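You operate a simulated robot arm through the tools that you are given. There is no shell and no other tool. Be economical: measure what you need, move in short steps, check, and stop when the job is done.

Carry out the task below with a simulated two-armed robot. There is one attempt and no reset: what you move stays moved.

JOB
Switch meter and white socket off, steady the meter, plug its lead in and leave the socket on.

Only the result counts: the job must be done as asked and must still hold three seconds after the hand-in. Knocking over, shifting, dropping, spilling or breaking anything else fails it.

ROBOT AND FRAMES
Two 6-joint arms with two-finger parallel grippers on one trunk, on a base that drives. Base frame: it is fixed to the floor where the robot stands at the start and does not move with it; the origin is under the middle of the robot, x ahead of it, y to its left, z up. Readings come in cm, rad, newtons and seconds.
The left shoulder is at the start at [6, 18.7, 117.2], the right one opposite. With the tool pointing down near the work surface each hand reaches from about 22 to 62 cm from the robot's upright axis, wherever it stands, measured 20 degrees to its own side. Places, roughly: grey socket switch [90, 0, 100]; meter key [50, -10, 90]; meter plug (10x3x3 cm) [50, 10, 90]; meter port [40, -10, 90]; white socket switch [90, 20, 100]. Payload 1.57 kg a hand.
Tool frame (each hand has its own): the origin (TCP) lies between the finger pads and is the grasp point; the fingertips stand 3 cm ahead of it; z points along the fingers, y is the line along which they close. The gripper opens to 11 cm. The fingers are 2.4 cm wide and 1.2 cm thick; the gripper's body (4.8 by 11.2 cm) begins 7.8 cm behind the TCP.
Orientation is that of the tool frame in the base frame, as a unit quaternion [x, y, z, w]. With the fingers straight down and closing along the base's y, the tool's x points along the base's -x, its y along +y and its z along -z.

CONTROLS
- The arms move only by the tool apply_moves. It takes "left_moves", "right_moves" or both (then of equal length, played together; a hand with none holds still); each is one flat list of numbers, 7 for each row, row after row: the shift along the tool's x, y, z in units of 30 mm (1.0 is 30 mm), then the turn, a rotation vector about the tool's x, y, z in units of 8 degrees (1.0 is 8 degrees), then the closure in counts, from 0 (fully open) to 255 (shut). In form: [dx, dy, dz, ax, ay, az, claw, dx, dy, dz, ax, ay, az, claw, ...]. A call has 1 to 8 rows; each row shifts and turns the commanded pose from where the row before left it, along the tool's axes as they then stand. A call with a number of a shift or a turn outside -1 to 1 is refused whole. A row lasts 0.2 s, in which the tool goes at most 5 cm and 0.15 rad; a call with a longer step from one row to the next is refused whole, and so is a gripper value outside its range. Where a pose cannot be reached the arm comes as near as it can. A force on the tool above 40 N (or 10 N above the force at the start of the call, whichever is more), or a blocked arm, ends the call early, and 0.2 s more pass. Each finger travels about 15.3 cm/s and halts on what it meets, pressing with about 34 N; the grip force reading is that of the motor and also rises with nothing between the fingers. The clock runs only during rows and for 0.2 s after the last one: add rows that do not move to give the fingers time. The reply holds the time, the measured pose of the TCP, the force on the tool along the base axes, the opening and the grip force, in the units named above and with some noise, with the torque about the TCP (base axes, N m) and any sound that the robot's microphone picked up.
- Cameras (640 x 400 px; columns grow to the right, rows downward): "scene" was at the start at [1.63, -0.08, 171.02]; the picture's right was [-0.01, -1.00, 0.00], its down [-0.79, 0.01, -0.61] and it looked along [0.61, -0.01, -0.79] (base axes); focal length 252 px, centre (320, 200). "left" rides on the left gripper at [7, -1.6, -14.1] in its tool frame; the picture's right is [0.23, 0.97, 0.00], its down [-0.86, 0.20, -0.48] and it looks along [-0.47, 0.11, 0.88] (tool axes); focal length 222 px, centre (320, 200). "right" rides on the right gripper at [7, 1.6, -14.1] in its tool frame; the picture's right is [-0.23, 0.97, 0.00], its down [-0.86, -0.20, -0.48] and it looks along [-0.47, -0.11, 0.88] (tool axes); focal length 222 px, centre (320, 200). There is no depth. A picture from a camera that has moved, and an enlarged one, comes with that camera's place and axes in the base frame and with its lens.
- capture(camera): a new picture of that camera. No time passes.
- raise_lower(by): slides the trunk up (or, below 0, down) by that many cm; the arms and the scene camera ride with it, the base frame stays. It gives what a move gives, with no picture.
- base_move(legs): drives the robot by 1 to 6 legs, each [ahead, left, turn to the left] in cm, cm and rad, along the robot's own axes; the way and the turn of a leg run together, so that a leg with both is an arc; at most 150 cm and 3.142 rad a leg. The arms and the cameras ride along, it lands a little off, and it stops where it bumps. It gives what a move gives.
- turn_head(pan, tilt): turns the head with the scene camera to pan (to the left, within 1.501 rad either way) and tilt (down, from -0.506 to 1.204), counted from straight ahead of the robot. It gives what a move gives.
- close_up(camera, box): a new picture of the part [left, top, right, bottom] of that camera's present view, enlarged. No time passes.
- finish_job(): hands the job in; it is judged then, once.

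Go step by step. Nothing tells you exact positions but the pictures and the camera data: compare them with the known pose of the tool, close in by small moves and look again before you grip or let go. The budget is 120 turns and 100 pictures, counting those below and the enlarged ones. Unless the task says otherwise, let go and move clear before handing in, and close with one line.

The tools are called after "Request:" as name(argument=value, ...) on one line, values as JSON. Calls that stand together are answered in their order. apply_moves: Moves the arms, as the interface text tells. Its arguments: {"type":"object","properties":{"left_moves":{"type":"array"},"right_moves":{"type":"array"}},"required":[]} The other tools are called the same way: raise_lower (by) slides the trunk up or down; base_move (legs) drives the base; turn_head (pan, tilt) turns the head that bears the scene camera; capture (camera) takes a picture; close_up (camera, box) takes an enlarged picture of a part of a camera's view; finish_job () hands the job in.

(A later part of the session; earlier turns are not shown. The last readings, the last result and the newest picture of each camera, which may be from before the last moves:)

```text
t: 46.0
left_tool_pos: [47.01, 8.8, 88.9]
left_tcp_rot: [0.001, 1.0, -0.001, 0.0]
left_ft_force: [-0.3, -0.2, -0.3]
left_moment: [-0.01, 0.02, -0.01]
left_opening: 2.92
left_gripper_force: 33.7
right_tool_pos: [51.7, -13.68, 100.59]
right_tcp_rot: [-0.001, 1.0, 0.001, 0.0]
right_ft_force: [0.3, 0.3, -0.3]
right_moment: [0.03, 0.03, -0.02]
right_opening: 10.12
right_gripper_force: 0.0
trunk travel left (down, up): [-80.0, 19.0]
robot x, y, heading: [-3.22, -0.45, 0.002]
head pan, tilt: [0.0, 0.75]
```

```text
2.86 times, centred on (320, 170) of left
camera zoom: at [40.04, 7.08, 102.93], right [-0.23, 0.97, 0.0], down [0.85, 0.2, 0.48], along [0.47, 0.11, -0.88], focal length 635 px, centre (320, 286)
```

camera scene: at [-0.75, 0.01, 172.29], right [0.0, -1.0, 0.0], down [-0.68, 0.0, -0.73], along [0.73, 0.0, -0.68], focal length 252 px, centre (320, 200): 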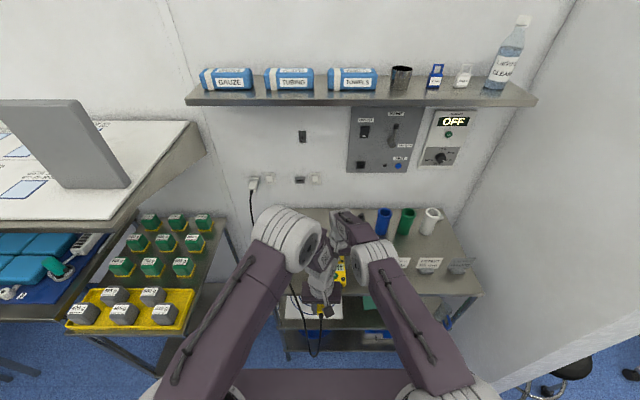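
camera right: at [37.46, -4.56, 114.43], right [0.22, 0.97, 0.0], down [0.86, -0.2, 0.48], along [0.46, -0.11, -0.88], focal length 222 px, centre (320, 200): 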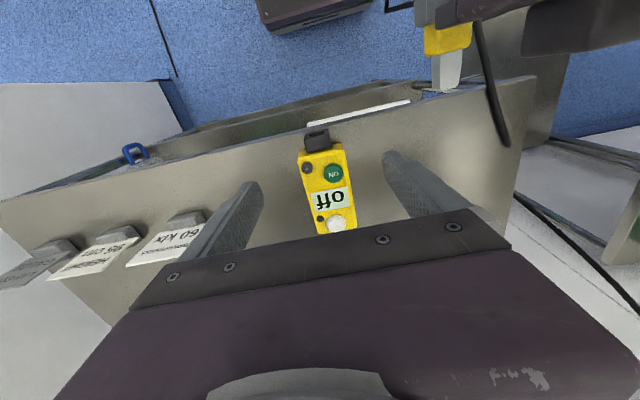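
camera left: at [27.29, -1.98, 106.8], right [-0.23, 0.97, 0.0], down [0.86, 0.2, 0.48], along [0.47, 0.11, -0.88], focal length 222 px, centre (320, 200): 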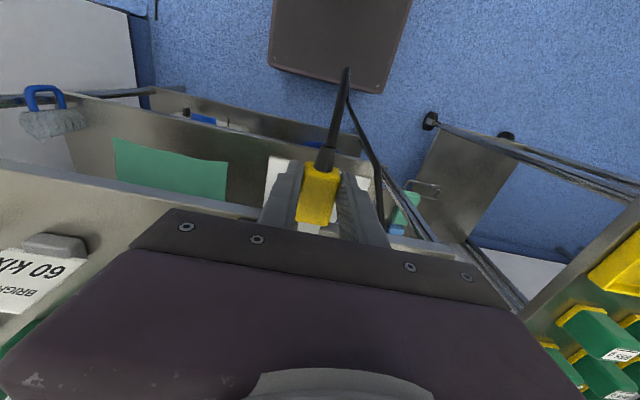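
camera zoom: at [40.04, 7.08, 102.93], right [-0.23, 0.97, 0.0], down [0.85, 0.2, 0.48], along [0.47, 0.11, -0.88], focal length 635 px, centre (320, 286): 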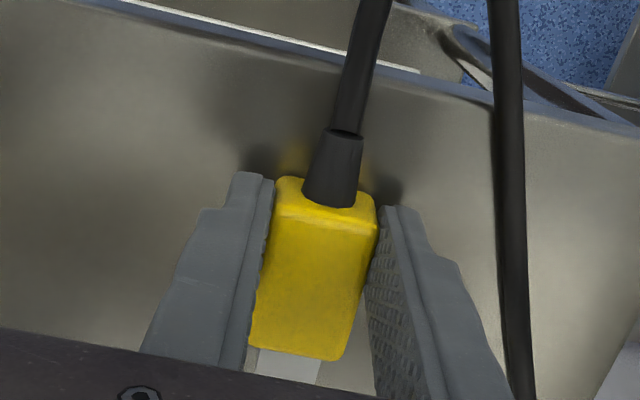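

Request:
apply_moves(left_moves=[0, 0, 0, 0, 0, 0, 175, 0, 0, 0, 0, 0, 0, 130, 0, 0, 0, 0, 0, 0, 60, 0, 0, -0.8, 0, 0, 0, 20, 0, 0, -1, 0, 0, 0, 20, 0, 0.5, -1, 0, 0, 0, 20, 0, 1, -1, 0, 0, 0, 20, 0, 1, -1, 0, 0, 0, 20], right_moves=[0.9, 0, -0.5, 0, 0, 0, 60, 0.9, 0, -0.5, 0, 0, 0, 100, 0.9, 0, -0.5, 0, 0, 0, 100, 0.3, 0, -0.3, 0, 0, 0, 100, 0, 0, 0, 0, 0, 0, 100, 0, 0, 0, 0, 0, 0, 100, 0, 0, 0, 0, 0, 0, 100, 0, 0, 0, 0, 0, 0, 100])

Request:
base_move(legs=[[9, 6, 0]])

Request:
capture(camera="right")

Request:
capture(camera="scene")

```text
t: 47.8
left_tool_pos: [46.97, 16.4, 103.48]
left_tcp_rot: [-0.001, 1.0, -0.001, 0.0]
left_ft_force: [-0.6, 0.7, 0.8]
left_moment: [-0.01, -0.05, -0.02]
left_opening: 10.14
left_gripper_force: 0.0
right_tool_pos: [42.45, -13.67, 106.18]
right_tcp_rot: [-0.001, 1.0, -0.001, 0.0]
right_ft_force: [0.5, -0.5, -0.2]
right_moment: [-0.07, 0.02, 0.02]
right_opening: 6.7
right_gripper_force: 0.1
trunk travel left (down, up): [-80.0, 19.0]
robot x, y, heading: [-3.0, 0.04, 0.004]
head pan, tilt: [0.0, 0.75]
```

```text
t: 49.0
left_tool_pos: [55.7, 22.27, 103.46]
left_tcp_rot: [0.0, 1.0, 0.0, 0.001]
left_ft_force: [-0.2, 0.0, 0.4]
left_moment: [0.03, -0.01, 0.04]
left_opening: 10.11
left_gripper_force: 0.1
right_tool_pos: [51.5, -7.68, 106.21]
right_tcp_rot: [0.0, 1.0, 0.0, 0.001]
right_ft_force: [0.2, -0.2, -0.2]
right_moment: [-0.03, -0.02, 0.02]
right_opening: 6.71
right_gripper_force: 0.0
trunk travel left (down, up): [-80.0, 19.0]
robot x, y, heading: [5.95, 6.13, 0.003]
head pan, tilt: [0.0, 0.75]
```

```text
31 pictures are left
camera right: at [44.36, -6.12, 120.33], right [0.23, 0.97, 0.0], down [0.85, -0.2, 0.48], along [0.47, -0.11, -0.88], focal length 222 px, centre (320, 200)
```

right: 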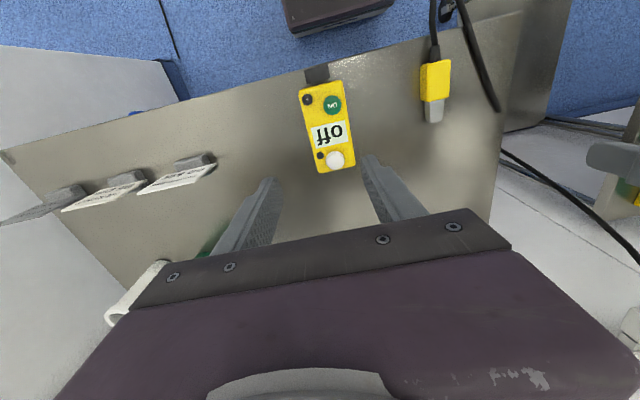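

```text
30 pictures are left
camera scene: at [7.98, 5.93, 172.29], right [0.0, -1.0, 0.0], down [-0.68, 0.0, -0.73], along [0.73, 0.0, -0.68], focal length 252 px, centre (320, 200)
```

scene: 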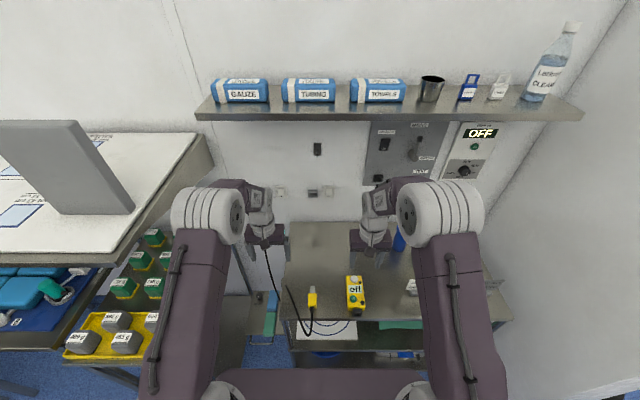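

Robot at [6, 6]. The plug lies where I left it. Moving the right hand over the plug.

Request:
apply_moves(right_moves=[0.255, 0.917, 0, 0, 0, 0, 100, 0.255, 0.917, 0, 0, 0, 0, 100, 0.255, 0.917, 0, 0, 0, 0, 100, 0.255, 0.917, 0.5, 0, 0, 0, 100, 0.255, 0.917, 0.8, 0, 0, 0, 100, 0.255, 0.917, 0.8, 0, 0, 0, 100], left_moves=[0, 0.2, -0.3, 0, 0, 0, 20, 0, 0.2, -0.3, 0, 0, 0, 20, 0, 0.2, -0.3, 0, 0, 0, 20, 0, 0, -0.3, 0, 0, 0, 20, 0, 0, 0, 0, 0, 0, 20, 0, 0, 0, 0, 0, 0, 20])

Request:
capture(camera="right")

```text
t: 50.4
left_tool_pos: [55.99, 24.31, 106.85]
left_tcp_rot: [0.001, 1.0, 0.0, 0.001]
left_ft_force: [-0.9, 0.1, 0.2]
left_moment: [-0.02, 0.04, -0.01]
left_opening: 10.15
left_gripper_force: 0.1
right_tool_pos: [46.81, 9.0, 99.59]
right_tcp_rot: [-0.001, 1.0, -0.001, 0.0]
right_ft_force: [-1.2, 0.2, -0.7]
right_moment: [0.01, -0.04, 0.04]
right_opening: 6.69
right_gripper_force: 0.1
trunk travel left (down, up): [-80.0, 19.0]
robot x, y, heading: [6.05, 5.69, 0.01]
head pan, tilt: [0.0, 0.75]
```

```text
29 pictures are left
camera right: at [39.79, 10.7, 113.81], right [0.23, 0.97, 0.0], down [0.86, -0.2, 0.48], along [0.47, -0.11, -0.88], focal length 222 px, centre (320, 200)
```

right: 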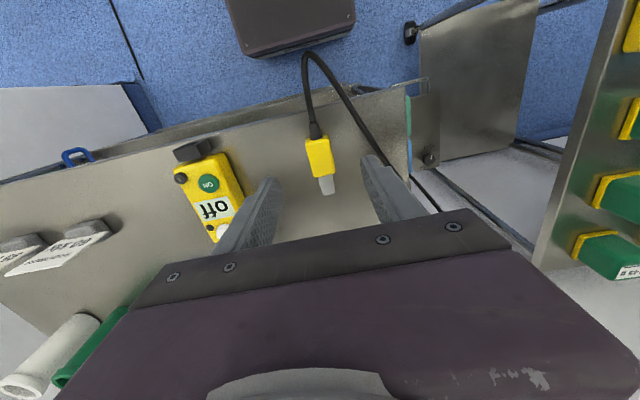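

Request:
apply_moves(right_moves=[0, -0.06, 0.9, 0, 0, 0, 100, 0, 0, 0.9, 0, 0, 0, 100, 0, 0, 0.9, 0, 0, 0, 100, 0, 0, 0.87, 0, 0, 0, 130, 0, 0, 0, 0, 0, 0, 155, 0, 0, 0, 0, 0, 0, 172, 0, 0, 0, 0, 0, 0, 184, 0, 0, 0, 0, 0, 0, 205])

Request:
close_up(camera="right", box=[220, 100, 420, 240])

```text
t: 52.2
left_tool_pos: [55.88, 24.16, 106.81]
left_tcp_rot: [0.001, 1.0, -0.002, 0.0]
left_ft_force: [-0.3, 0.4, 0.0]
left_moment: [-0.03, 0.01, 0.04]
left_opening: 10.14
left_gripper_force: 0.0
right_tool_pos: [46.89, 8.58, 88.79]
right_tcp_rot: [-0.001, 1.0, 0.0, 0.0]
right_ft_force: [-0.3, 0.0, -0.7]
right_moment: [-0.03, -0.01, -0.02]
right_opening: 2.92
right_gripper_force: 34.0
trunk travel left (down, up): [-80.0, 19.0]
robot x, y, heading: [5.78, 5.87, 0.003]
head pan, tilt: [0.0, 0.75]
```

```text
2.86 times, centred on (320, 170) of right
camera zoom: at [39.75, 10.33, 103.07], right [0.23, 0.97, 0.0], down [0.86, -0.2, 0.48], along [0.47, -0.11, -0.88], focal length 635 px, centre (320, 286)
```

zoom: 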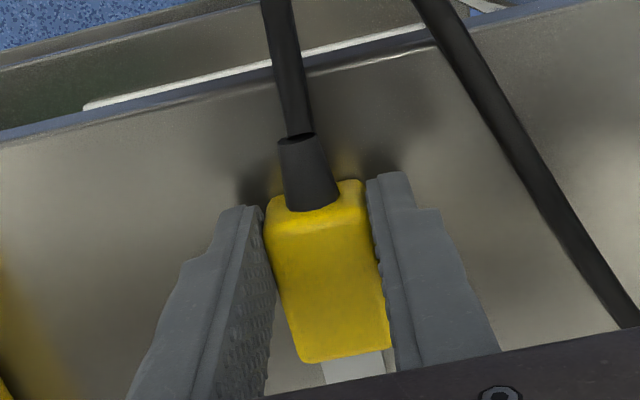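

Plug in the right hand. Lift, draw back behind the table edge, then go right.

Request:
apply_moves(right_moves=[0, 0, -0.65, 0, 0, 0, 230, 0, 0, -0.65, 0, 0, 0, 230, 0.9, 0, 0, 0, 0, 0, 230, 0.9, 0, 0, 0, 0, 0, 230, 0.9, 0, 0, 0, 0, 0, 230, 0.9, 0, 0, 0, 0, 0, 230, 0.7, 0, 0, 0, 0, 0, 230])

Request:
apply_moves(right_moves=[0, -1, 0, 0, 0, 0, 230, 0, -1, 0, 0, 0, 0, 230, 0, -1, 0, 0, 0, 0, 230, 0, -1, 0, 0, 0, 0, 230, 0, -0.97, 0, 0, 0, 0, 230])

Request:
capture(camera="right")

Request:
capture(camera="scene")

```text
t: 53.8
left_tool_pos: [55.93, 24.19, 107.03]
left_tcp_rot: [0.001, 1.0, -0.001, 0.001]
left_ft_force: [-0.7, 0.4, -0.1]
left_moment: [0.01, -0.01, 0.01]
left_opening: 10.13
left_gripper_force: 0.1
right_tool_pos: [34.03, 8.78, 92.88]
right_tcp_rot: [-0.001, 1.0, 0.001, 0.0]
right_ft_force: [0.1, -0.6, -0.7]
right_moment: [-0.03, 0.02, 0.02]
right_opening: 2.88
right_gripper_force: 33.9
trunk travel left (down, up): [-80.0, 19.0]
robot x, y, heading: [5.86, 5.81, 0.001]
head pan, tilt: [0.0, 0.75]
```

```text
t: 55.0
left_tool_pos: [55.94, 24.05, 106.87]
left_tcp_rot: [0.0, 1.0, 0.0, 0.001]
left_ft_force: [0.1, -0.8, 0.2]
left_moment: [-0.03, 0.06, 0.03]
left_opening: 10.15
left_gripper_force: 0.0
right_tool_pos: [34.09, -6.54, 92.92]
right_tcp_rot: [-0.001, 1.0, 0.002, 0.0]
right_ft_force: [-0.7, 0.6, -0.1]
right_moment: [0.04, 0.01, 0.0]
right_opening: 2.9
right_gripper_force: 34.1
trunk travel left (down, up): [-80.0, 19.0]
robot x, y, heading: [5.85, 5.85, -0.001]
head pan, tilt: [0.0, 0.75]
```

```text
27 pictures are left
camera right: at [26.97, -4.88, 107.19], right [0.22, 0.97, 0.0], down [0.86, -0.2, 0.48], along [0.47, -0.11, -0.88], focal length 222 px, centre (320, 200)
```

right: 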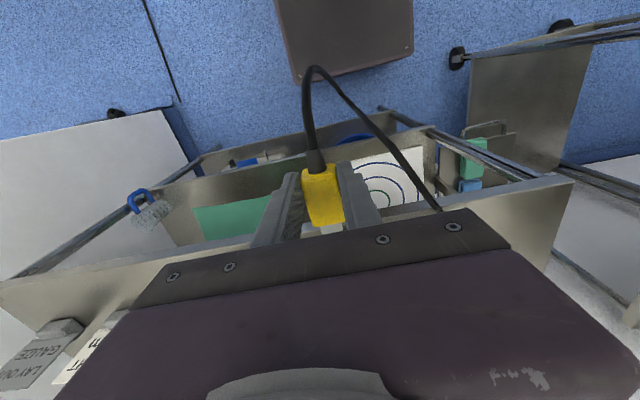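

```text
26 pictures are left
camera scene: at [8.21, 5.84, 172.28], right [0.0, -1.0, 0.0], down [-0.68, 0.0, -0.73], along [0.73, 0.0, -0.68], focal length 252 px, centre (320, 200)
```

scene: 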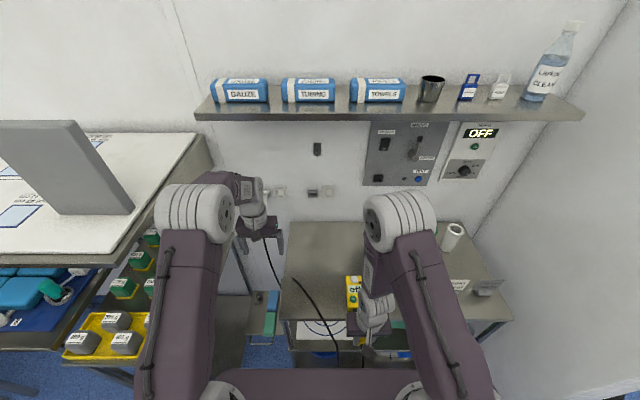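

The plug is behind the port. Now bring the left hand across over the meter.

Request:
apply_moves(left_moves=[0.15, -0.95, 0, 0, 0, 0, 20, 0.15, -0.95, 0, 0, 0, 0, 20, 0.15, -0.95, 0, 0, 0, 0, 20, 0.15, -0.95, 0, 0, 0, 0, 20, 0.15, -0.95, 0, 0, 0, 0, 20, 0.15, -0.95, 0, 0, 0, 0, 20, 0, -0.95, 0.2, 0, 0, 0, 20, 0, -0.95, 0.4, 0, 0, 0, 20])

Request:
capture(camera="scene")

```text
t: 56.8
left_tool_pos: [53.08, 1.23, 105.13]
left_tcp_rot: [0.001, 1.0, -0.001, 0.0]
left_ft_force: [0.2, -0.2, -0.1]
left_moment: [0.01, 0.02, 0.0]
left_opening: 10.12
left_gripper_force: 0.0
right_tool_pos: [34.17, -6.52, 93.13]
right_tcp_rot: [0.0, 1.0, -0.001, 0.0]
right_ft_force: [0.2, -0.4, -0.2]
right_moment: [0.0, 0.02, -0.03]
right_opening: 2.91
right_gripper_force: 33.6
trunk travel left (down, up): [-80.0, 19.0]
robot x, y, heading: [5.61, 6.43, 0.003]
head pan, tilt: [0.0, 0.75]
```

```text
25 pictures are left
camera scene: at [8.24, 5.87, 172.29], right [0.0, -1.0, 0.0], down [-0.68, 0.0, -0.73], along [0.73, 0.0, -0.68], focal length 252 px, centre (320, 200)
```

scene: 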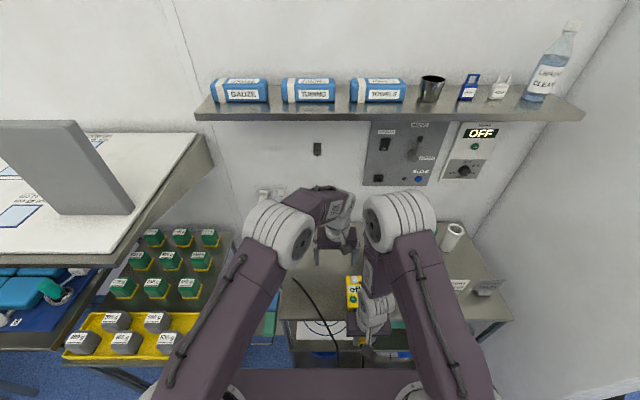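

Clearance looks good. Finishing alignment over the meter and partly descending.

Request:
apply_moves(left_moves=[0, -0.85, 0, 0, 0, 0, 20, 0, -0.85, 0, 0, 0, 0, 20, 0, -0.84, 0, 0, 0, 0, 20, 0, 0, 0.9, 0, 0, 0, 20, 0, 0, 0.9, 0, 0, 0, 20])

Request:
capture(camera="left")

```text
t: 58.0
left_tool_pos: [53.21, -6.34, 99.84]
left_tcp_rot: [0.001, 1.0, -0.001, 0.0]
left_ft_force: [-0.4, 0.1, 0.8]
left_moment: [0.0, -0.02, 0.02]
left_opening: 10.14
left_gripper_force: 0.0
right_tool_pos: [34.15, -6.51, 92.95]
right_tcp_rot: [-0.001, 1.0, 0.0, 0.0]
right_ft_force: [0.0, 0.4, -0.9]
right_moment: [0.02, 0.04, 0.0]
right_opening: 2.91
right_gripper_force: 33.9
trunk travel left (down, up): [-80.0, 19.0]
robot x, y, heading: [5.42, 5.85, 0.006]
head pan, tilt: [0.0, 0.75]
```

```text
24 pictures are left
camera left: at [46.24, -8.03, 113.88], right [-0.23, 0.97, 0.0], down [0.85, 0.2, 0.48], along [0.47, 0.11, -0.88], focal length 222 px, centre (320, 200)
```

left: 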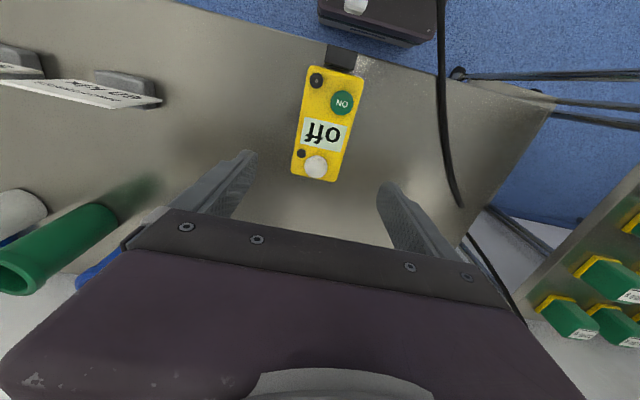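

Request:
apply_moves(left_moves=[0, -0.03, 0.9, 0, 0, 0, 20, 0, 0, 0.9, 0, 0, 0, 20, 0, 0, 0.9, 0, 0, 0, 40, 0, 0, 0.85, 0, 0, 0, 60, 0, 0, 0, 0, 0, 0, 90])

Request:
apply_moves(left_moves=[0, 0, 0, 0, 0, 0, 100, 0, 0, 0, 0, 0, 0, 108, 0, 0, 0, 0, 0, 0, 114, 0, 0, 0, 0, 0, 0, 120, 0, 0, 0, 0, 0, 0, 126, 0, 0, 0, 0, 0, 0, 132])

Request:
close_up(camera="left", box=[160, 0, 480, 220])

```text
t: 59.2
left_tool_pos: [52.97, -6.43, 89.16]
left_tcp_rot: [0.001, 1.0, 0.0, 0.001]
left_ft_force: [-0.1, -0.8, 0.3]
left_moment: [0.03, -0.02, 0.01]
left_opening: 7.11
left_gripper_force: 0.0
right_tool_pos: [34.11, -6.42, 93.01]
right_tcp_rot: [-0.001, 1.0, 0.001, 0.0]
right_ft_force: [0.9, -0.9, 0.3]
right_moment: [0.02, 0.0, -0.02]
right_opening: 2.91
right_gripper_force: 34.4
trunk travel left (down, up): [-80.0, 19.0]
robot x, y, heading: [6.12, 6.21, -0.002]
head pan, tilt: [0.0, 0.75]
```

```text
t: 60.6
left_tool_pos: [53.1, -6.41, 89.13]
left_tcp_rot: [0.001, 1.0, 0.0, 0.0]
left_ft_force: [-1.3, -0.1, 0.3]
left_moment: [0.08, 0.01, -0.01]
left_opening: 5.95
left_gripper_force: 33.8
right_tool_pos: [33.94, -6.37, 92.95]
right_tcp_rot: [-0.001, 1.0, 0.0, 0.0]
right_ft_force: [-0.3, -0.4, -1.5]
right_moment: [0.01, -0.02, 0.0]
right_opening: 2.89
right_gripper_force: 33.8
trunk travel left (down, up): [-80.0, 19.0]
robot x, y, heading: [5.84, 6.17, 0.006]
head pan, tilt: [0.0, 0.75]
```

```text
1.82 times, centred on (320, 110) of left
camera zoom: at [46.13, -8.09, 103.25], right [-0.23, 0.97, 0.0], down [0.86, 0.2, 0.48], along [0.47, 0.11, -0.88], focal length 404 px, centre (320, 364)
```

zoom: 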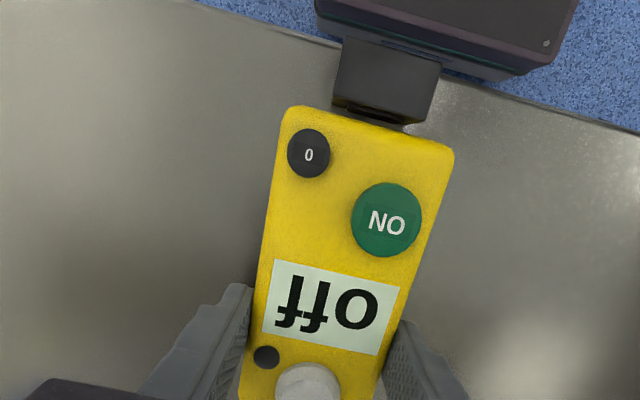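

Meter gripped by the left hand. The port is centred on the meter (y≈-6.4, front x≈43.3, centre z≈86.7), so I'll lower the plug to TCP z≈89.0 and bring its tip just short of the port.

Request:
apply_moves(right_moves=[0, 0.02, 0.66, 0, 0, 0, 230, 0, 0, 0.66, 0, 0, 0, 230, -0.3, 0, 0, 0, 0, 0, 230, -0.3, 0, 0, 0, 0, 0, 230, 0, 0, 0, 0, 0, 0, 230])

Request:
capture(camera="left")

Request:
capture(camera="right")

```text
t: 61.8
left_tool_pos: [53.09, -6.49, 89.14]
left_tcp_rot: [0.001, 1.0, -0.001, 0.0]
left_ft_force: [0.7, 0.1, 0.6]
left_moment: [0.07, 0.06, 0.0]
left_opening: 5.97
left_gripper_force: 34.1
right_tool_pos: [35.95, -6.27, 89.11]
right_tcp_rot: [-0.001, 1.0, 0.0, 0.0]
right_ft_force: [0.0, -0.5, -0.6]
right_moment: [0.0, 0.02, -0.06]
right_opening: 2.92
right_gripper_force: 33.6
trunk travel left (down, up): [-80.0, 19.0]
robot x, y, heading: [5.57, 6.18, 0.005]
head pan, tilt: [0.0, 0.75]
```

```text
22 pictures are left
camera left: at [46.13, -8.09, 103.25], right [-0.23, 0.97, 0.0], down [0.86, 0.2, 0.48], along [0.47, 0.11, -0.88], focal length 222 px, centre (320, 200)
```

left: 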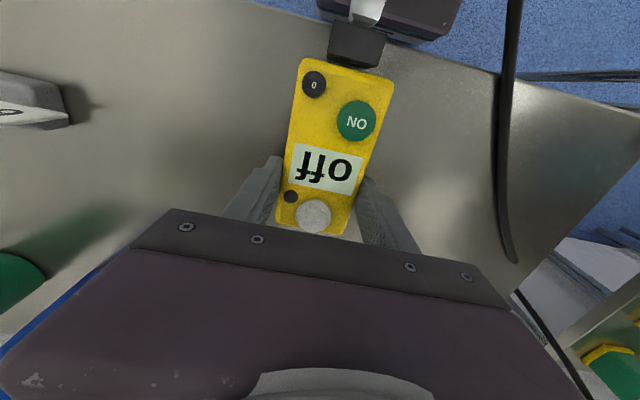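

```text
21 pictures are left
camera right: at [28.81, -4.59, 103.3], right [0.23, 0.97, 0.0], down [0.86, -0.2, 0.48], along [0.47, -0.11, -0.88], focal length 222 px, centre (320, 200)
```

right: 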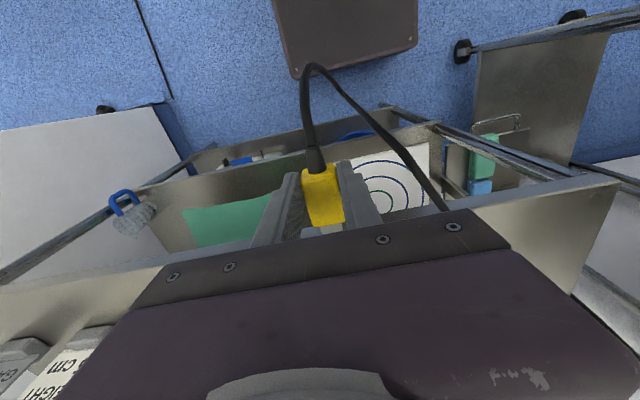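

The left camera can see the plug tip at the port's mouth. Zooming in.

Request:
close_up(camera="left", box=[310, 0, 410, 70])

```text
5.71 times, centred on (360, 35) of left
camera zoom: at [46.13, -8.09, 103.25], right [-0.23, 0.97, 0.0], down [0.86, 0.2, 0.48], along [0.47, 0.11, -0.88], focal length 1269 px, centre (91, 1143)
```

zoom: 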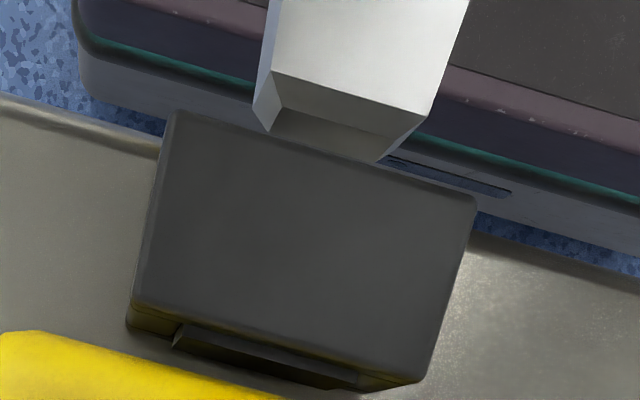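

The tip sits about 2 mm too far left of the port's centre. I'll correct by 1.6 mm and advance carefully into the mouth.

Request:
apply_moves(right_moves=[0, -0.055, 0, 0, 0, 0, 230, -0.15, 0, 0, 0, 0, 0, 230, -0.1, 0, 0, 0, 0, 0, 230, -0.1, 0, 0, 0, 0, 0, 230])

Request:
close_up(camera="left", box=[310, 0, 410, 70])

```text
t: 62.8
left_tool_pos: [53.29, -6.36, 89.31]
left_tcp_rot: [0.0, 1.0, -0.003, 0.003]
left_ft_force: [13.4, -2.5, -4.0]
left_moment: [0.02, -1.04, 0.27]
left_opening: 5.94
left_gripper_force: 33.8
right_tool_pos: [36.59, -6.44, 89.04]
right_tcp_rot: [-0.002, 1.0, 0.0, -0.002]
right_ft_force: [-13.9, 2.6, 7.9]
right_moment: [0.06, -0.08, 0.2]
right_opening: 2.89
right_gripper_force: 33.5
trunk travel left (down, up): [-80.0, 19.0]
robot x, y, heading: [5.61, 6.14, 0.0]
head pan, tilt: [0.0, 0.75]
```

```text
5.71 times, centred on (360, 35) of left
camera zoom: at [46.21, -8.09, 103.27], right [-0.23, 0.97, 0.0], down [0.85, 0.2, 0.48], along [0.47, 0.11, -0.88], focal length 1269 px, centre (91, 1143)
```

zoom: 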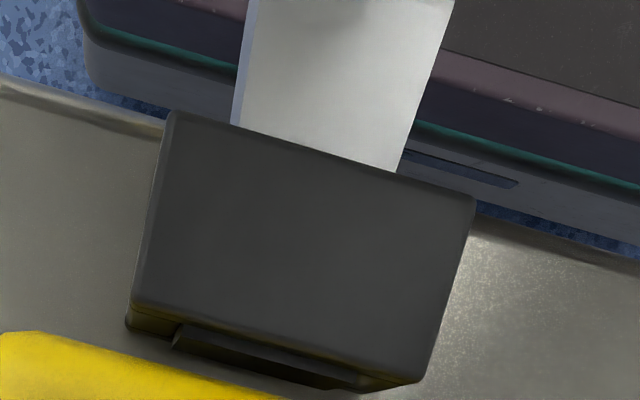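

Y is aligned now. The port pushes back with an upward component, so the tip is slightly low: ease back, raise 1.5 mm, try again.

Request:
apply_moves(right_moves=[0.1, 0, 0, 0, 0, 0, 230, 0, 0, -0.06, 0, 0, 0, 230, -0.1, 0, 0, 0, 0, 0, 230, -0.05, 0, 0, 0, 0, 0, 230])

```text
t: 63.8
left_tool_pos: [53.02, -6.52, 89.16]
left_tcp_rot: [0.001, 1.0, -0.001, 0.0]
left_ft_force: [4.8, 0.1, 2.2]
left_moment: [0.11, 0.24, 0.02]
left_opening: 5.93
left_gripper_force: 34.1
right_tool_pos: [37.08, -6.4, 89.22]
right_tcp_rot: [-0.001, 1.0, 0.0, -0.001]
right_ft_force: [-5.4, 0.1, -0.8]
right_moment: [0.0, 0.16, 0.0]
right_opening: 2.91
right_gripper_force: 33.6
trunk travel left (down, up): [-80.0, 19.0]
robot x, y, heading: [5.59, 6.12, -0.001]
head pan, tilt: [0.0, 0.75]
```

It's entering now with low lateral force. Continuing in small steps.

Request:
apply_moves(right_moves=[-0.1, 0, 0, 0, 0, 0, 230, -0.1, 0, 0, 0, 0, 0, 230, -0.1, 0, 0, 0, 0, 0, 230, -0.1, 0, 0, 0, 0, 0, 230])

Request:
close_up(camera="left", box=[310, 0, 410, 70])

```text
t: 64.8
left_tool_pos: [53.12, -6.4, 89.26]
left_tcp_rot: [0.0, 1.0, -0.002, 0.002]
left_ft_force: [15.5, -2.7, -4.4]
left_moment: [0.11, -0.76, 0.35]
left_opening: 5.93
left_gripper_force: 33.9
right_tool_pos: [38.11, -6.48, 89.29]
right_tcp_rot: [-0.002, 1.0, -0.001, -0.002]
right_ft_force: [-17.0, 3.3, 9.8]
right_moment: [0.1, -0.3, 0.22]
right_opening: 2.91
right_gripper_force: 34.2
trunk travel left (down, up): [-80.0, 19.0]
robot x, y, heading: [5.46, 5.74, 0.006]
head pan, tilt: [0.0, 0.75]
```

```text
5.71 times, centred on (360, 35) of left
camera zoom: at [46.15, -8.08, 103.28], right [-0.23, 0.97, 0.0], down [0.85, 0.2, 0.48], along [0.47, 0.11, -0.88], focal length 1269 px, centre (91, 1143)
```

zoom: 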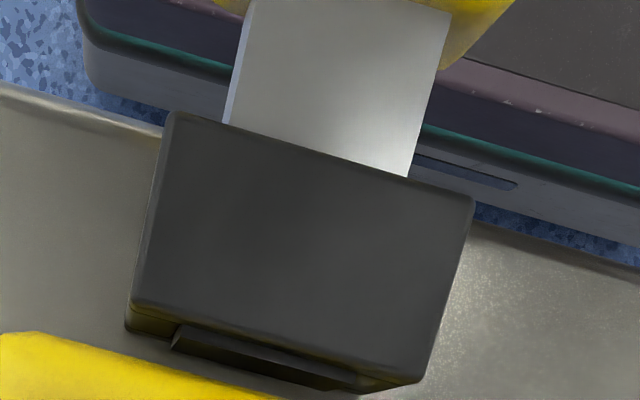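

About 1.4 cm in, with an upward and slightly leftward reaction. I'll relieve 1 mm up and 0.6 mm left and continue.

Request:
apply_moves(right_moves=[0, 0.02, -0.05, 0, 0, 0, 230, -0.08, 0, 0, 0, 0, 0, 230, -0.08, 0, 0, 0, 0, 0, 230, -0.08, 0, 0, 0, 0, 0, 230])

```text
t: 65.8
left_tool_pos: [53.21, -6.33, 89.17]
left_tcp_rot: [0.002, 1.0, -0.002, 0.002]
left_ft_force: [25.3, -1.4, 0.4]
left_moment: [-0.01, -0.4, 0.14]
left_opening: 5.98
left_gripper_force: 34.2
right_tool_pos: [38.63, -6.56, 89.28]
right_tcp_rot: [0.0, 1.0, 0.0, -0.003]
right_ft_force: [-24.9, 1.2, -3.7]
right_moment: [0.06, 0.75, 0.1]
right_opening: 2.88
right_gripper_force: 34.1
trunk travel left (down, up): [-80.0, 19.0]
robot x, y, heading: [5.9, 5.93, -0.0]
head pan, tilt: [0.0, 0.75]
```

Request:
apply_moves(right_moves=[0, 0, 0.025, 0, 0, 0, 230, -0.07, 0, 0, 0, 0, 0, 230, -0.07, 0, 0, 0, 0, 0, 230])

Request:
close_up(camera="left", box=[310, 0, 410, 70])

```text
t: 66.6
left_tool_pos: [53.11, -6.53, 89.25]
left_tcp_rot: [0.0, 1.0, -0.001, 0.001]
left_ft_force: [24.8, -1.0, -0.6]
left_moment: [0.19, -0.44, 0.24]
left_opening: 5.97
left_gripper_force: 34.4
right_tool_pos: [39.03, -6.47, 89.27]
right_tcp_rot: [-0.001, 1.0, -0.001, -0.004]
right_ft_force: [-26.4, 2.4, 6.0]
right_moment: [0.07, 0.18, 0.2]
right_opening: 2.93
right_gripper_force: 33.9
trunk travel left (down, up): [-80.0, 19.0]
robot x, y, heading: [5.58, 6.05, 0.004]
head pan, tilt: [0.0, 0.75]
```

```text
5.71 times, centred on (360, 35) of left
camera zoom: at [46.08, -8.09, 103.29], right [-0.23, 0.97, 0.0], down [0.85, 0.2, 0.48], along [0.47, 0.11, -0.88], focal length 1269 px, centre (91, 1143)
```

zoom: 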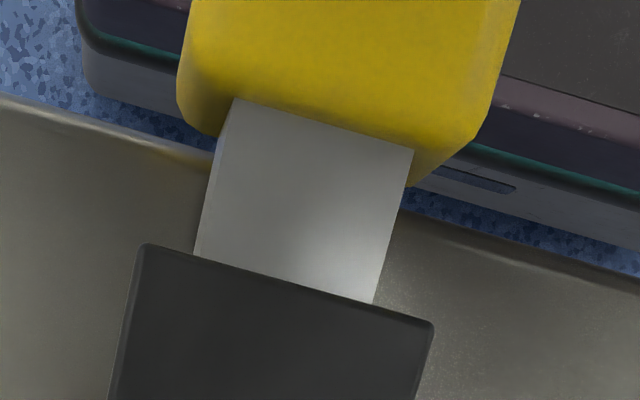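

The tip stopped going deeper at about 1.3–1.4 cm, which matches how the seated plug looks in the wall socket. The last pushes only slid the meter about 0.9 cm forward in the left grip, so I'll draw both hands back together by that amount to restore its place.

Request:
apply_moves(left_moves=[0.1, 0, 0, 0, 0, 0, 160, 0.1, 0, 0, 0, 0, 0, 160, 0.1, 0, 0, 0, 0, 0, 160, 0, 0, 0, 0, 0, 0, 160], right_moves=[0.1, 0, 0, 0, 0, 0, 230, 0.1, 0, 0, 0, 0, 0, 230, 0.1, 0, 0, 0, 0, 0, 230, 0, 0, 0, 0, 0, 0, 230])

Request:
close_up(camera="left", box=[270, 0, 450, 130])

```text
t: 67.6
left_tool_pos: [52.25, -6.37, 89.3]
left_tcp_rot: [0.001, 1.0, -0.002, 0.001]
left_ft_force: [17.9, -6.4, 2.0]
left_moment: [-0.1, -0.47, 0.42]
left_opening: 5.98
left_gripper_force: 34.4
right_tool_pos: [38.47, -6.61, 89.26]
right_tcp_rot: [-0.002, 1.0, 0.0, -0.001]
right_ft_force: [-18.7, 4.6, -2.1]
right_moment: [0.13, 0.49, 0.31]
right_opening: 2.89
right_gripper_force: 34.2
trunk travel left (down, up): [-80.0, 19.0]
robot x, y, heading: [6.12, 5.83, 0.003]
head pan, tilt: [0.0, 0.75]
```

```text
3.08 times, centred on (360, 65) of left
camera zoom: at [45.32, -8.05, 103.26], right [-0.23, 0.97, 0.0], down [0.85, 0.2, 0.48], along [0.47, 0.11, -0.88], focal length 684 px, centre (197, 615)
```

zoom: 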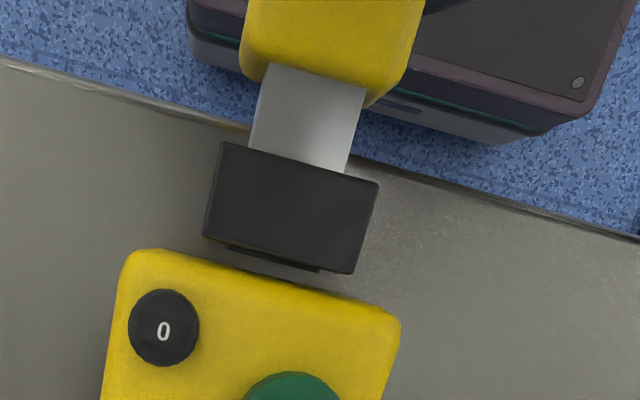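

Port front is at x≈43.6 versus 43.25 originally. Drawing both back another 0.35 cm.

Request:
apply_moves(left_moves=[0.06, 0, 0, 0, 0, 0, 160, 0.06, 0, 0, 0, 0, 0, 160, 0, 0, 0, 0, 0, 0, 160], right_moves=[0.06, 0, 0, 0, 0, 0, 230, 0.06, 0, 0, 0, 0, 0, 230, 0, 0, 0, 0, 0, 0, 230])

Request:
capture(camera="left")

```text
t: 68.4
left_tool_pos: [51.97, -6.36, 89.18]
left_tcp_rot: [0.001, 1.0, -0.001, 0.0]
left_ft_force: [15.3, -6.7, 1.2]
left_moment: [-0.18, -0.3, 0.51]
left_opening: 5.94
left_gripper_force: 34.1
right_tool_pos: [38.17, -6.42, 89.12]
right_tcp_rot: [0.0, 1.0, 0.0, 0.0]
right_ft_force: [-15.7, 5.7, -2.1]
right_moment: [0.14, 0.53, 0.3]
right_opening: 2.9
right_gripper_force: 33.7
trunk travel left (down, up): [-80.0, 19.0]
robot x, y, heading: [5.9, 6.45, 0.002]
head pan, tilt: [0.0, 0.75]
```

```text
15 pictures are left
camera left: at [45.02, -8.03, 103.27], right [-0.23, 0.97, 0.0], down [0.85, 0.2, 0.48], along [0.47, 0.11, -0.88], focal length 222 px, centre (320, 200)
```

left: 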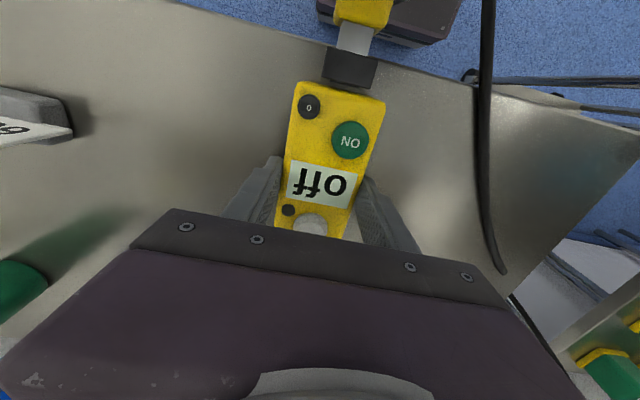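

Plug stands 1.3 cm out with some sideways strain (5.7 N). I'll relieve that strain and test gently whether it seats any deeper.

Request:
apply_moves(right_moves=[0, 0.06, 0, 0, 0, 0, 230, 0, 0, -0.02, 0, 0, 0, 230, -0.04, 0, 0, 0, 0, 0, 230])

```text
t: 69.2
left_tool_pos: [51.89, -6.34, 89.09]
left_tcp_rot: [0.0, 1.0, 0.0, 0.001]
left_ft_force: [11.9, 5.8, 9.9]
left_moment: [0.05, 0.31, -0.39]
left_opening: 5.95
left_gripper_force: 33.9
right_tool_pos: [38.16, -6.34, 89.38]
right_tcp_rot: [-0.001, 1.0, -0.001, -0.001]
right_ft_force: [-13.2, -5.3, -9.2]
right_moment: [-0.13, 0.83, -0.35]
right_opening: 2.9
right_gripper_force: 33.9
trunk travel left (down, up): [-80.0, 19.0]
robot x, y, heading: [5.6, 6.25, 0.001]
head pan, tilt: [0.0, 0.75]
```

Request:
apply_moves(right_moves=[0, -0.03, 0.026, 0, 0, 0, 230, -0.04, 0, 0, 0, 0, 0, 230, -0.04, 0, 0, 0, 0, 0, 230])

Request:
close_up(camera="left", box=[270, 0, 450, 130])

```text
t: 70.0
left_tool_pos: [52.06, -6.34, 89.22]
left_tcp_rot: [0.001, 1.0, -0.003, 0.002]
left_ft_force: [22.8, -1.5, -2.5]
left_moment: [0.07, -0.76, 0.07]
left_opening: 5.98
left_gripper_force: 34.0
right_tool_pos: [38.33, -6.35, 89.28]
right_tcp_rot: [-0.001, 1.0, 0.0, -0.003]
right_ft_force: [-23.8, 1.9, 5.6]
right_moment: [0.06, 0.17, 0.1]
right_opening: 2.91
right_gripper_force: 33.8
trunk travel left (down, up): [-80.0, 19.0]
robot x, y, heading: [5.86, 5.94, 0.004]
head pan, tilt: [0.0, 0.75]
```

```text
3.08 times, centred on (360, 65) of left
camera zoom: at [45.06, -8.01, 103.28], right [-0.23, 0.97, 0.0], down [0.85, 0.2, 0.48], along [0.47, 0.11, -0.88], focal length 684 px, centre (197, 615)
```

zoom: 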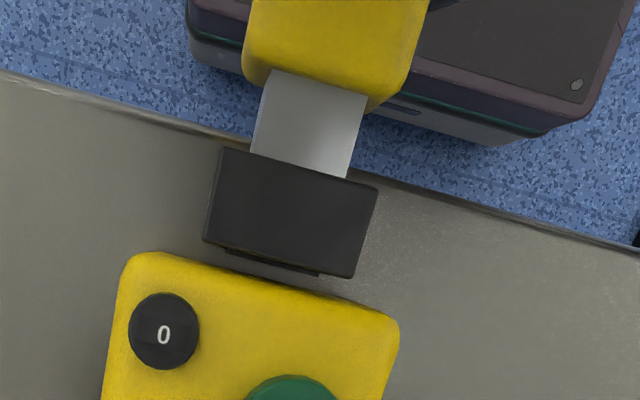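

It's solidly bottomed, with exposed metal matching the seated wall plug. Now relax the push, nudging both back a touch, and release the plug gently.

Request:
apply_moves(left_moves=[0.04, 0, 0, 0, 0, 0, 160, 0, 0, 0, 0, 0, 0, 160, 0, 0, 0, 0, 0, 0, 160, 0, 0, 0, 0, 0, 0, 160, 0, 0, 0, 0, 0, 0, 160, 0, 0, 0, 0, 0, 0, 160], right_moves=[0.06, 0, 0, 0, 0, 0, 230, 0.02, 0, 0, 0, 0, 0, 230, 0, 0, 0, 0, 0, 0, 180, 0, 0, 0, 0, 0, 0, 150, 0, 0, 0, 0, 0, 0, 110, 0, 0, 0, 0, 0, 0, 80])

Request:
capture(camera="right")

```text
t: 71.4
left_tool_pos: [51.63, -6.29, 89.34]
left_tcp_rot: [0.001, 1.0, 0.0, 0.001]
left_ft_force: [-3.4, -0.8, 5.9]
left_moment: [-0.03, 0.67, 0.02]
left_opening: 5.95
left_gripper_force: 34.0
right_tool_pos: [38.17, -6.35, 89.27]
right_tcp_rot: [0.0, 1.0, 0.0, 0.0]
right_ft_force: [-0.2, 0.4, 0.2]
right_moment: [-0.02, -0.01, -0.03]
right_opening: 7.55
right_gripper_force: 0.0
trunk travel left (down, up): [-80.0, 19.0]
robot x, y, heading: [5.91, 6.23, -0.0]
head pan, tilt: [0.0, 0.75]
```

```text
13 pictures are left
camera right: at [31.01, -4.66, 103.46], right [0.23, 0.97, 0.0], down [0.85, -0.2, 0.48], along [0.47, -0.11, -0.88], focal length 222 px, centre (320, 200)
```

right: 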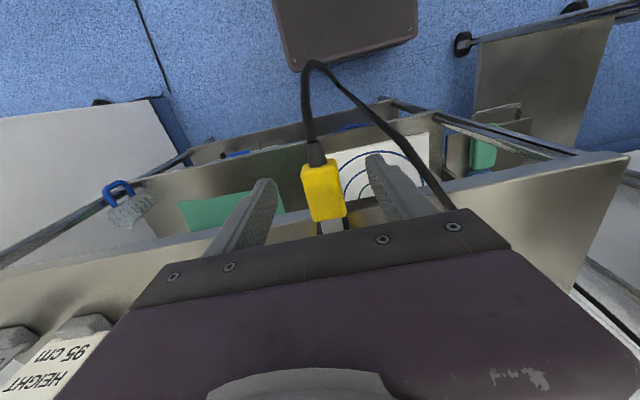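

The plug stays in place. Lifting the right hand clear straight up.

Request:
apply_moves(right_moves=[0, 0, -0.6, 0, 0, 0, 80, 0, 0, -0.9, 0, 0, 0, 80, 0, 0, -0.9, 0, 0, 0, 80, 0, -0.8, -0.7, 0, 0, 0, 80, 0, -1, -0.5, 0, 0, 0, 80, 0, -1, 0, 0, 0, 0, 80])

Request:
close_up(camera="left", box=[240, 0, 480, 200])

```text
t: 72.8
left_tool_pos: [51.91, -6.3, 89.24]
left_tcp_rot: [0.001, 1.0, 0.0, 0.0]
left_ft_force: [-1.4, 2.1, 5.2]
left_moment: [-0.12, 0.35, -0.14]
left_opening: 5.93
left_gripper_force: 34.7
right_tool_pos: [38.25, -14.95, 100.06]
right_tcp_rot: [-0.001, 1.0, 0.0, 0.001]
right_ft_force: [-0.5, -0.9, 1.8]
right_moment: [0.01, -0.04, 0.0]
right_opening: 7.58
right_gripper_force: 0.0
trunk travel left (down, up): [-80.0, 19.0]
robot x, y, heading: [5.9, 6.14, 0.0]
head pan, tilt: [0.0, 0.75]
```

```text
2.00 times, centred on (360, 100) of left
camera zoom: at [44.79, -7.98, 103.25], right [-0.23, 0.97, 0.0], down [0.86, 0.2, 0.48], along [0.47, 0.11, -0.88], focal length 444 px, centre (240, 400)
```

zoom: 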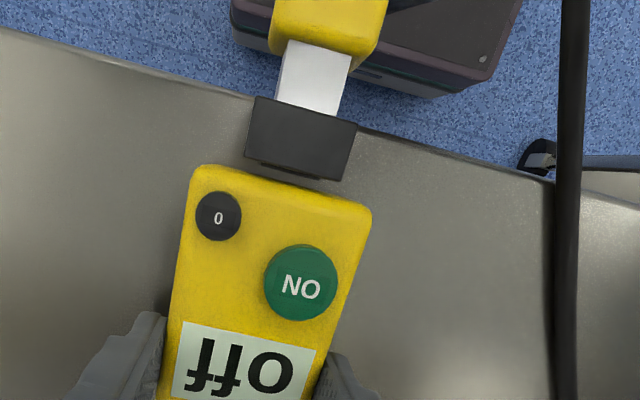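

Still plugged and the meter reads off. Release the meter slowly and lift the left hand.

Request:
apply_moves(left_moves=[0, 0, 0, 0, 0, 0, 112, 0, 0, 0, 0, 0, 0, 100, 0, 0, 0, 0, 0, 0, 70, 0, 0, 0, 0, 0, 0, 30, 0, 0, -0.7, 0, 0, 0, 20, 0, 0, -1, 0, 0, 0, 20, 0, 0, -1, 0, 0, 0, 20, 0, 0, -1, 0, 0, 0, 20])

Request:
apply_moves(left_moves=[0, 1, -1, 0, 0, 0, 60, 0, 1, -0.5, 0, 0, 0, 120, 0, 1, 0, 0, 0, 0, 200, 0, 1, 0, 0, 0, 0, 255, 0, 1, 0, 0, 0, 0, 255, 0, 1, 0, 0, 0, 0, 255, 0, 1, 0, 0, 0, 0, 255, 0, 1, 0, 0, 0, 0, 255])

Request:
capture(camera="scene")

```text
t: 74.6
left_tool_pos: [51.8, -6.15, 100.29]
left_tcp_rot: [0.001, 1.0, -0.001, 0.0]
left_ft_force: [0.8, -0.2, 0.5]
left_moment: [-0.01, 0.0, -0.01]
left_opening: 10.13
left_gripper_force: 0.0
right_tool_pos: [38.17, -14.9, 100.13]
right_tcp_rot: [-0.001, 1.0, 0.0, 0.0]
right_ft_force: [0.5, -0.8, 0.3]
right_moment: [-0.01, -0.01, -0.02]
right_opening: 7.53
right_gripper_force: 0.0
trunk travel left (down, up): [-80.0, 19.0]
robot x, y, heading: [5.49, 5.91, 0.006]
head pan, tilt: [0.0, 0.75]
```

```text
t: 76.4
left_tool_pos: [51.62, 17.79, 104.57]
left_tcp_rot: [0.001, 1.0, -0.001, 0.001]
left_ft_force: [0.0, -0.5, 0.3]
left_moment: [0.0, -0.01, -0.01]
left_opening: 0.0
left_gripper_force: 20.9
right_tool_pos: [38.24, -14.85, 100.12]
right_tcp_rot: [-0.001, 1.0, 0.0, 0.001]
right_ft_force: [-0.1, 0.0, -0.2]
right_moment: [0.0, -0.01, 0.01]
right_opening: 7.57
right_gripper_force: 0.0
trunk travel left (down, up): [-80.0, 19.0]
robot x, y, heading: [5.71, 5.85, 0.0]
head pan, tilt: [0.0, 0.75]
```

```text
11 pictures are left
camera scene: at [8.17, 6.17, 172.28], right [0.0, -1.0, 0.0], down [-0.68, 0.0, -0.73], along [0.73, 0.0, -0.68], focal length 252 px, centre (320, 200)
```

scene: 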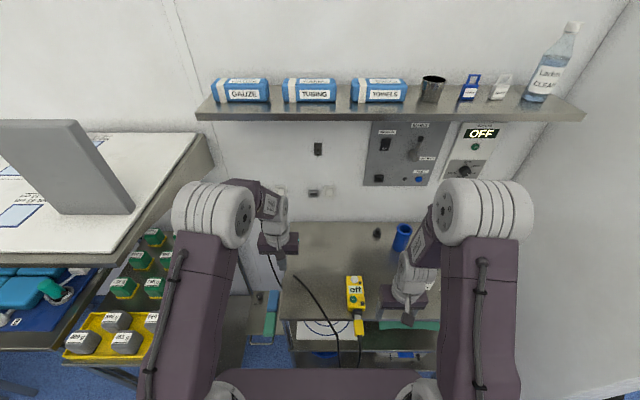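

Meter and plug stand free and steady. Now to switch the white socket back on: shift the base back right by 6 cm and raise the left hand to repeat the earlier approach.

Request:
base_move(legs=[[0, -6, 0]])

Request:
apply_moves(left_moves=[0.25, 0.59, -0.9, 0, 0, 0, 255, 0.25, 0.59, -0.9, 0, 0, 0, 255, 0.25, 0.59, -0.9, 0, 0, 0, 255, 0.25, 0.59, -0.9, 0, 0, 0, 255, 0.25, 0.59, -0.9, 0, 0, 0, 255, 0.25, 0.59, -0.9, 0, 0, 0, 255])

```text
t: 77.4
left_tool_pos: [51.61, 12.22, 104.58]
left_tcp_rot: [0.001, 1.0, -0.003, 0.0]
left_ft_force: [0.3, 0.5, 0.5]
left_moment: [-0.06, 0.03, -0.03]
left_opening: 0.0
left_gripper_force: 21.5
right_tool_pos: [38.31, -20.33, 100.22]
right_tcp_rot: [-0.002, 1.0, -0.002, 0.0]
right_ft_force: [0.0, 0.6, 0.9]
right_moment: [-0.03, 0.01, 0.01]
right_opening: 7.55
right_gripper_force: 0.0
trunk travel left (down, up): [-80.0, 19.0]
robot x, y, heading: [5.48, 0.25, -0.0]
head pan, tilt: [0.0, 0.75]
```

```text
t: 78.8
left_tool_pos: [47.09, 22.23, 120.74]
left_tcp_rot: [0.0, 1.0, -0.001, 0.0]
left_ft_force: [-0.7, -0.8, -0.7]
left_moment: [0.03, -0.03, -0.01]
left_opening: 0.0
left_gripper_force: 21.6
right_tool_pos: [38.23, -20.86, 100.06]
right_tcp_rot: [-0.001, 1.0, 0.001, 0.0]
right_ft_force: [-0.4, 0.3, -0.1]
right_moment: [0.01, -0.02, 0.03]
right_opening: 7.55
right_gripper_force: 0.1
trunk travel left (down, up): [-80.0, 19.0]
robot x, y, heading: [5.54, 0.07, 0.005]
head pan, tilt: [0.0, 0.75]
```

Same start pose relative to the robot as before. Repeating the pitch-and-reach sequence.

Request:
apply_moves(left_moves=[-0.833, 0, 0.333, 0, -1, 0, 255, -0.779, 0, 0.446, 0, -1, 0, 255, -0.709, 0, 0.55, 0, -1, 0, 255, -0.626, 0, 0.643, 0, -1, 0, 255, -0.53, 0, 0.724, 0, -1, 0, 255, -0.424, 0, 0.791, 0, -1, 0, 255, -0.31, 0, 0.842, 0, -1, 0, 255, -0.19, 0, 0.877, 0, -1, 0, 255])

Request:
apply_moves(left_moves=[-0.438, 0.1, 0.899, 0, 0, 0, 255, -0.438, 0.1, 0.899, 0, 0, 0, 255, -0.3, 0.1, 0.6, 0, 0, 0, 255])

Request:
apply_moves(left_moves=[-0.176, 0.1, 0.497, 0, -1, 0, 255, -0.105, 0.1, 0.517, 0, -1, 0, 255, -0.032, 0.1, 0.526, 0, -1, 0, 255, 0.041, 0.1, 0.4, 0, -0.7, 0, 255])

```text
t: 80.6
left_tool_pos: [63.44, 19.94, 112.83]
left_tcp_rot: [0.009, 0.896, -0.044, 0.441]
left_ft_force: [-0.4, 0.2, -0.3]
left_moment: [0.01, 0.05, -0.06]
left_opening: 0.0
left_gripper_force: 21.4
left hand out of reach, approached as far as the arm can: row 5, 6, 7
right_tool_pos: [38.49, -20.79, 100.0]
right_tcp_rot: [-0.002, 1.0, 0.0, -0.001]
right_ft_force: [-0.5, 0.6, 0.1]
right_moment: [-0.01, 0.01, 0.01]
right_opening: 7.53
right_gripper_force: 0.1
trunk travel left (down, up): [-80.0, 19.0]
robot x, y, heading: [5.55, 0.06, 0.003]
head pan, tilt: [0.0, 0.75]
```

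```text
t: 81.4
left_tool_pos: [71.29, 20.19, 111.49]
left_tcp_rot: [0.009, 0.896, -0.044, 0.442]
left_ft_force: [-0.4, -0.2, 0.2]
left_moment: [0.01, -0.03, -0.03]
left_opening: 0.03
left_gripper_force: 21.6
right_tool_pos: [38.31, -20.82, 100.1]
right_tcp_rot: [-0.002, 1.0, 0.001, -0.001]
right_ft_force: [0.1, 0.0, -0.3]
right_moment: [-0.05, 0.0, 0.02]
right_opening: 7.58
right_gripper_force: 0.0
trunk travel left (down, up): [-80.0, 19.0]
robot x, y, heading: [5.49, -0.21, 0.003]
head pan, tilt: [0.0, 0.75]
```

```text
t: 82.4
left_tool_pos: [77.48, 23.83, 110.0]
left_tcp_rot: [0.001, 0.752, -0.049, 0.657]
left_ft_force: [0.3, -0.5, 0.3]
left_moment: [0.03, 0.0, -0.01]
left_opening: 0.01
left_gripper_force: 21.2
left hand out of reach, approached as far as the arm can: row 2, 3, 4
right_tool_pos: [38.43, -20.88, 100.01]
right_tcp_rot: [-0.002, 1.0, 0.0, 0.0]
right_ft_force: [-0.4, 0.5, 0.4]
right_moment: [0.02, 0.04, 0.04]
right_opening: 7.53
right_gripper_force: 0.0
trunk travel left (down, up): [-80.0, 19.0]
robot x, y, heading: [5.63, 0.33, 0.008]
head pan, tilt: [0.0, 0.75]
```

Request:
apply_moves(left_moves=[0.94, -0.14, 0.4, 0, 0, 0, 255, 0.94, -0.14, 0.4, 0, 0, 0, 255, 0.94, -0.14, 0.4, 0, 0, 0, 255])

Request:
close_up(camera="scene", box=[240, 178, 290, 208])

```text
t: 83.2
left_tool_pos: [80.05, 23.5, 101.24]
left_tcp_rot: [0.0, 0.753, -0.048, 0.656]
left_ft_force: [0.7, 0.1, 0.5]
left_moment: [0.0, -0.02, 0.0]
left_opening: 0.0
left_gripper_force: 20.8
left hand out of reach, approached as far as the arm can: row 1, 2, 3
right_tool_pos: [38.3, -20.84, 100.17]
right_tcp_rot: [-0.002, 1.0, 0.0, -0.001]
right_ft_force: [0.0, -0.1, -0.5]
right_moment: [0.05, -0.02, 0.0]
right_opening: 7.56
right_gripper_force: 0.0
trunk travel left (down, up): [-80.0, 19.0]
robot x, y, heading: [5.5, 0.04, 0.005]
head pan, tilt: [0.0, 0.75]
```

```text
12.80 times, centred on (265, 193) of scene
camera zoom: at [8.22, 0.1, 172.29], right [0.0, -1.0, 0.0], down [-0.68, 0.0, -0.73], along [0.73, 0.0, -0.68], focal length 3219 px, centre (1024, 290)
```

zoom: 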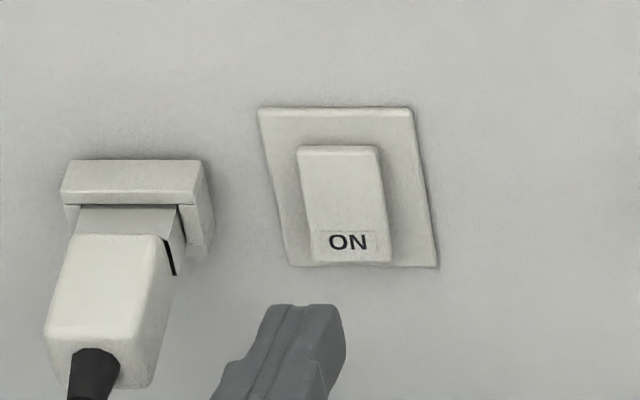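

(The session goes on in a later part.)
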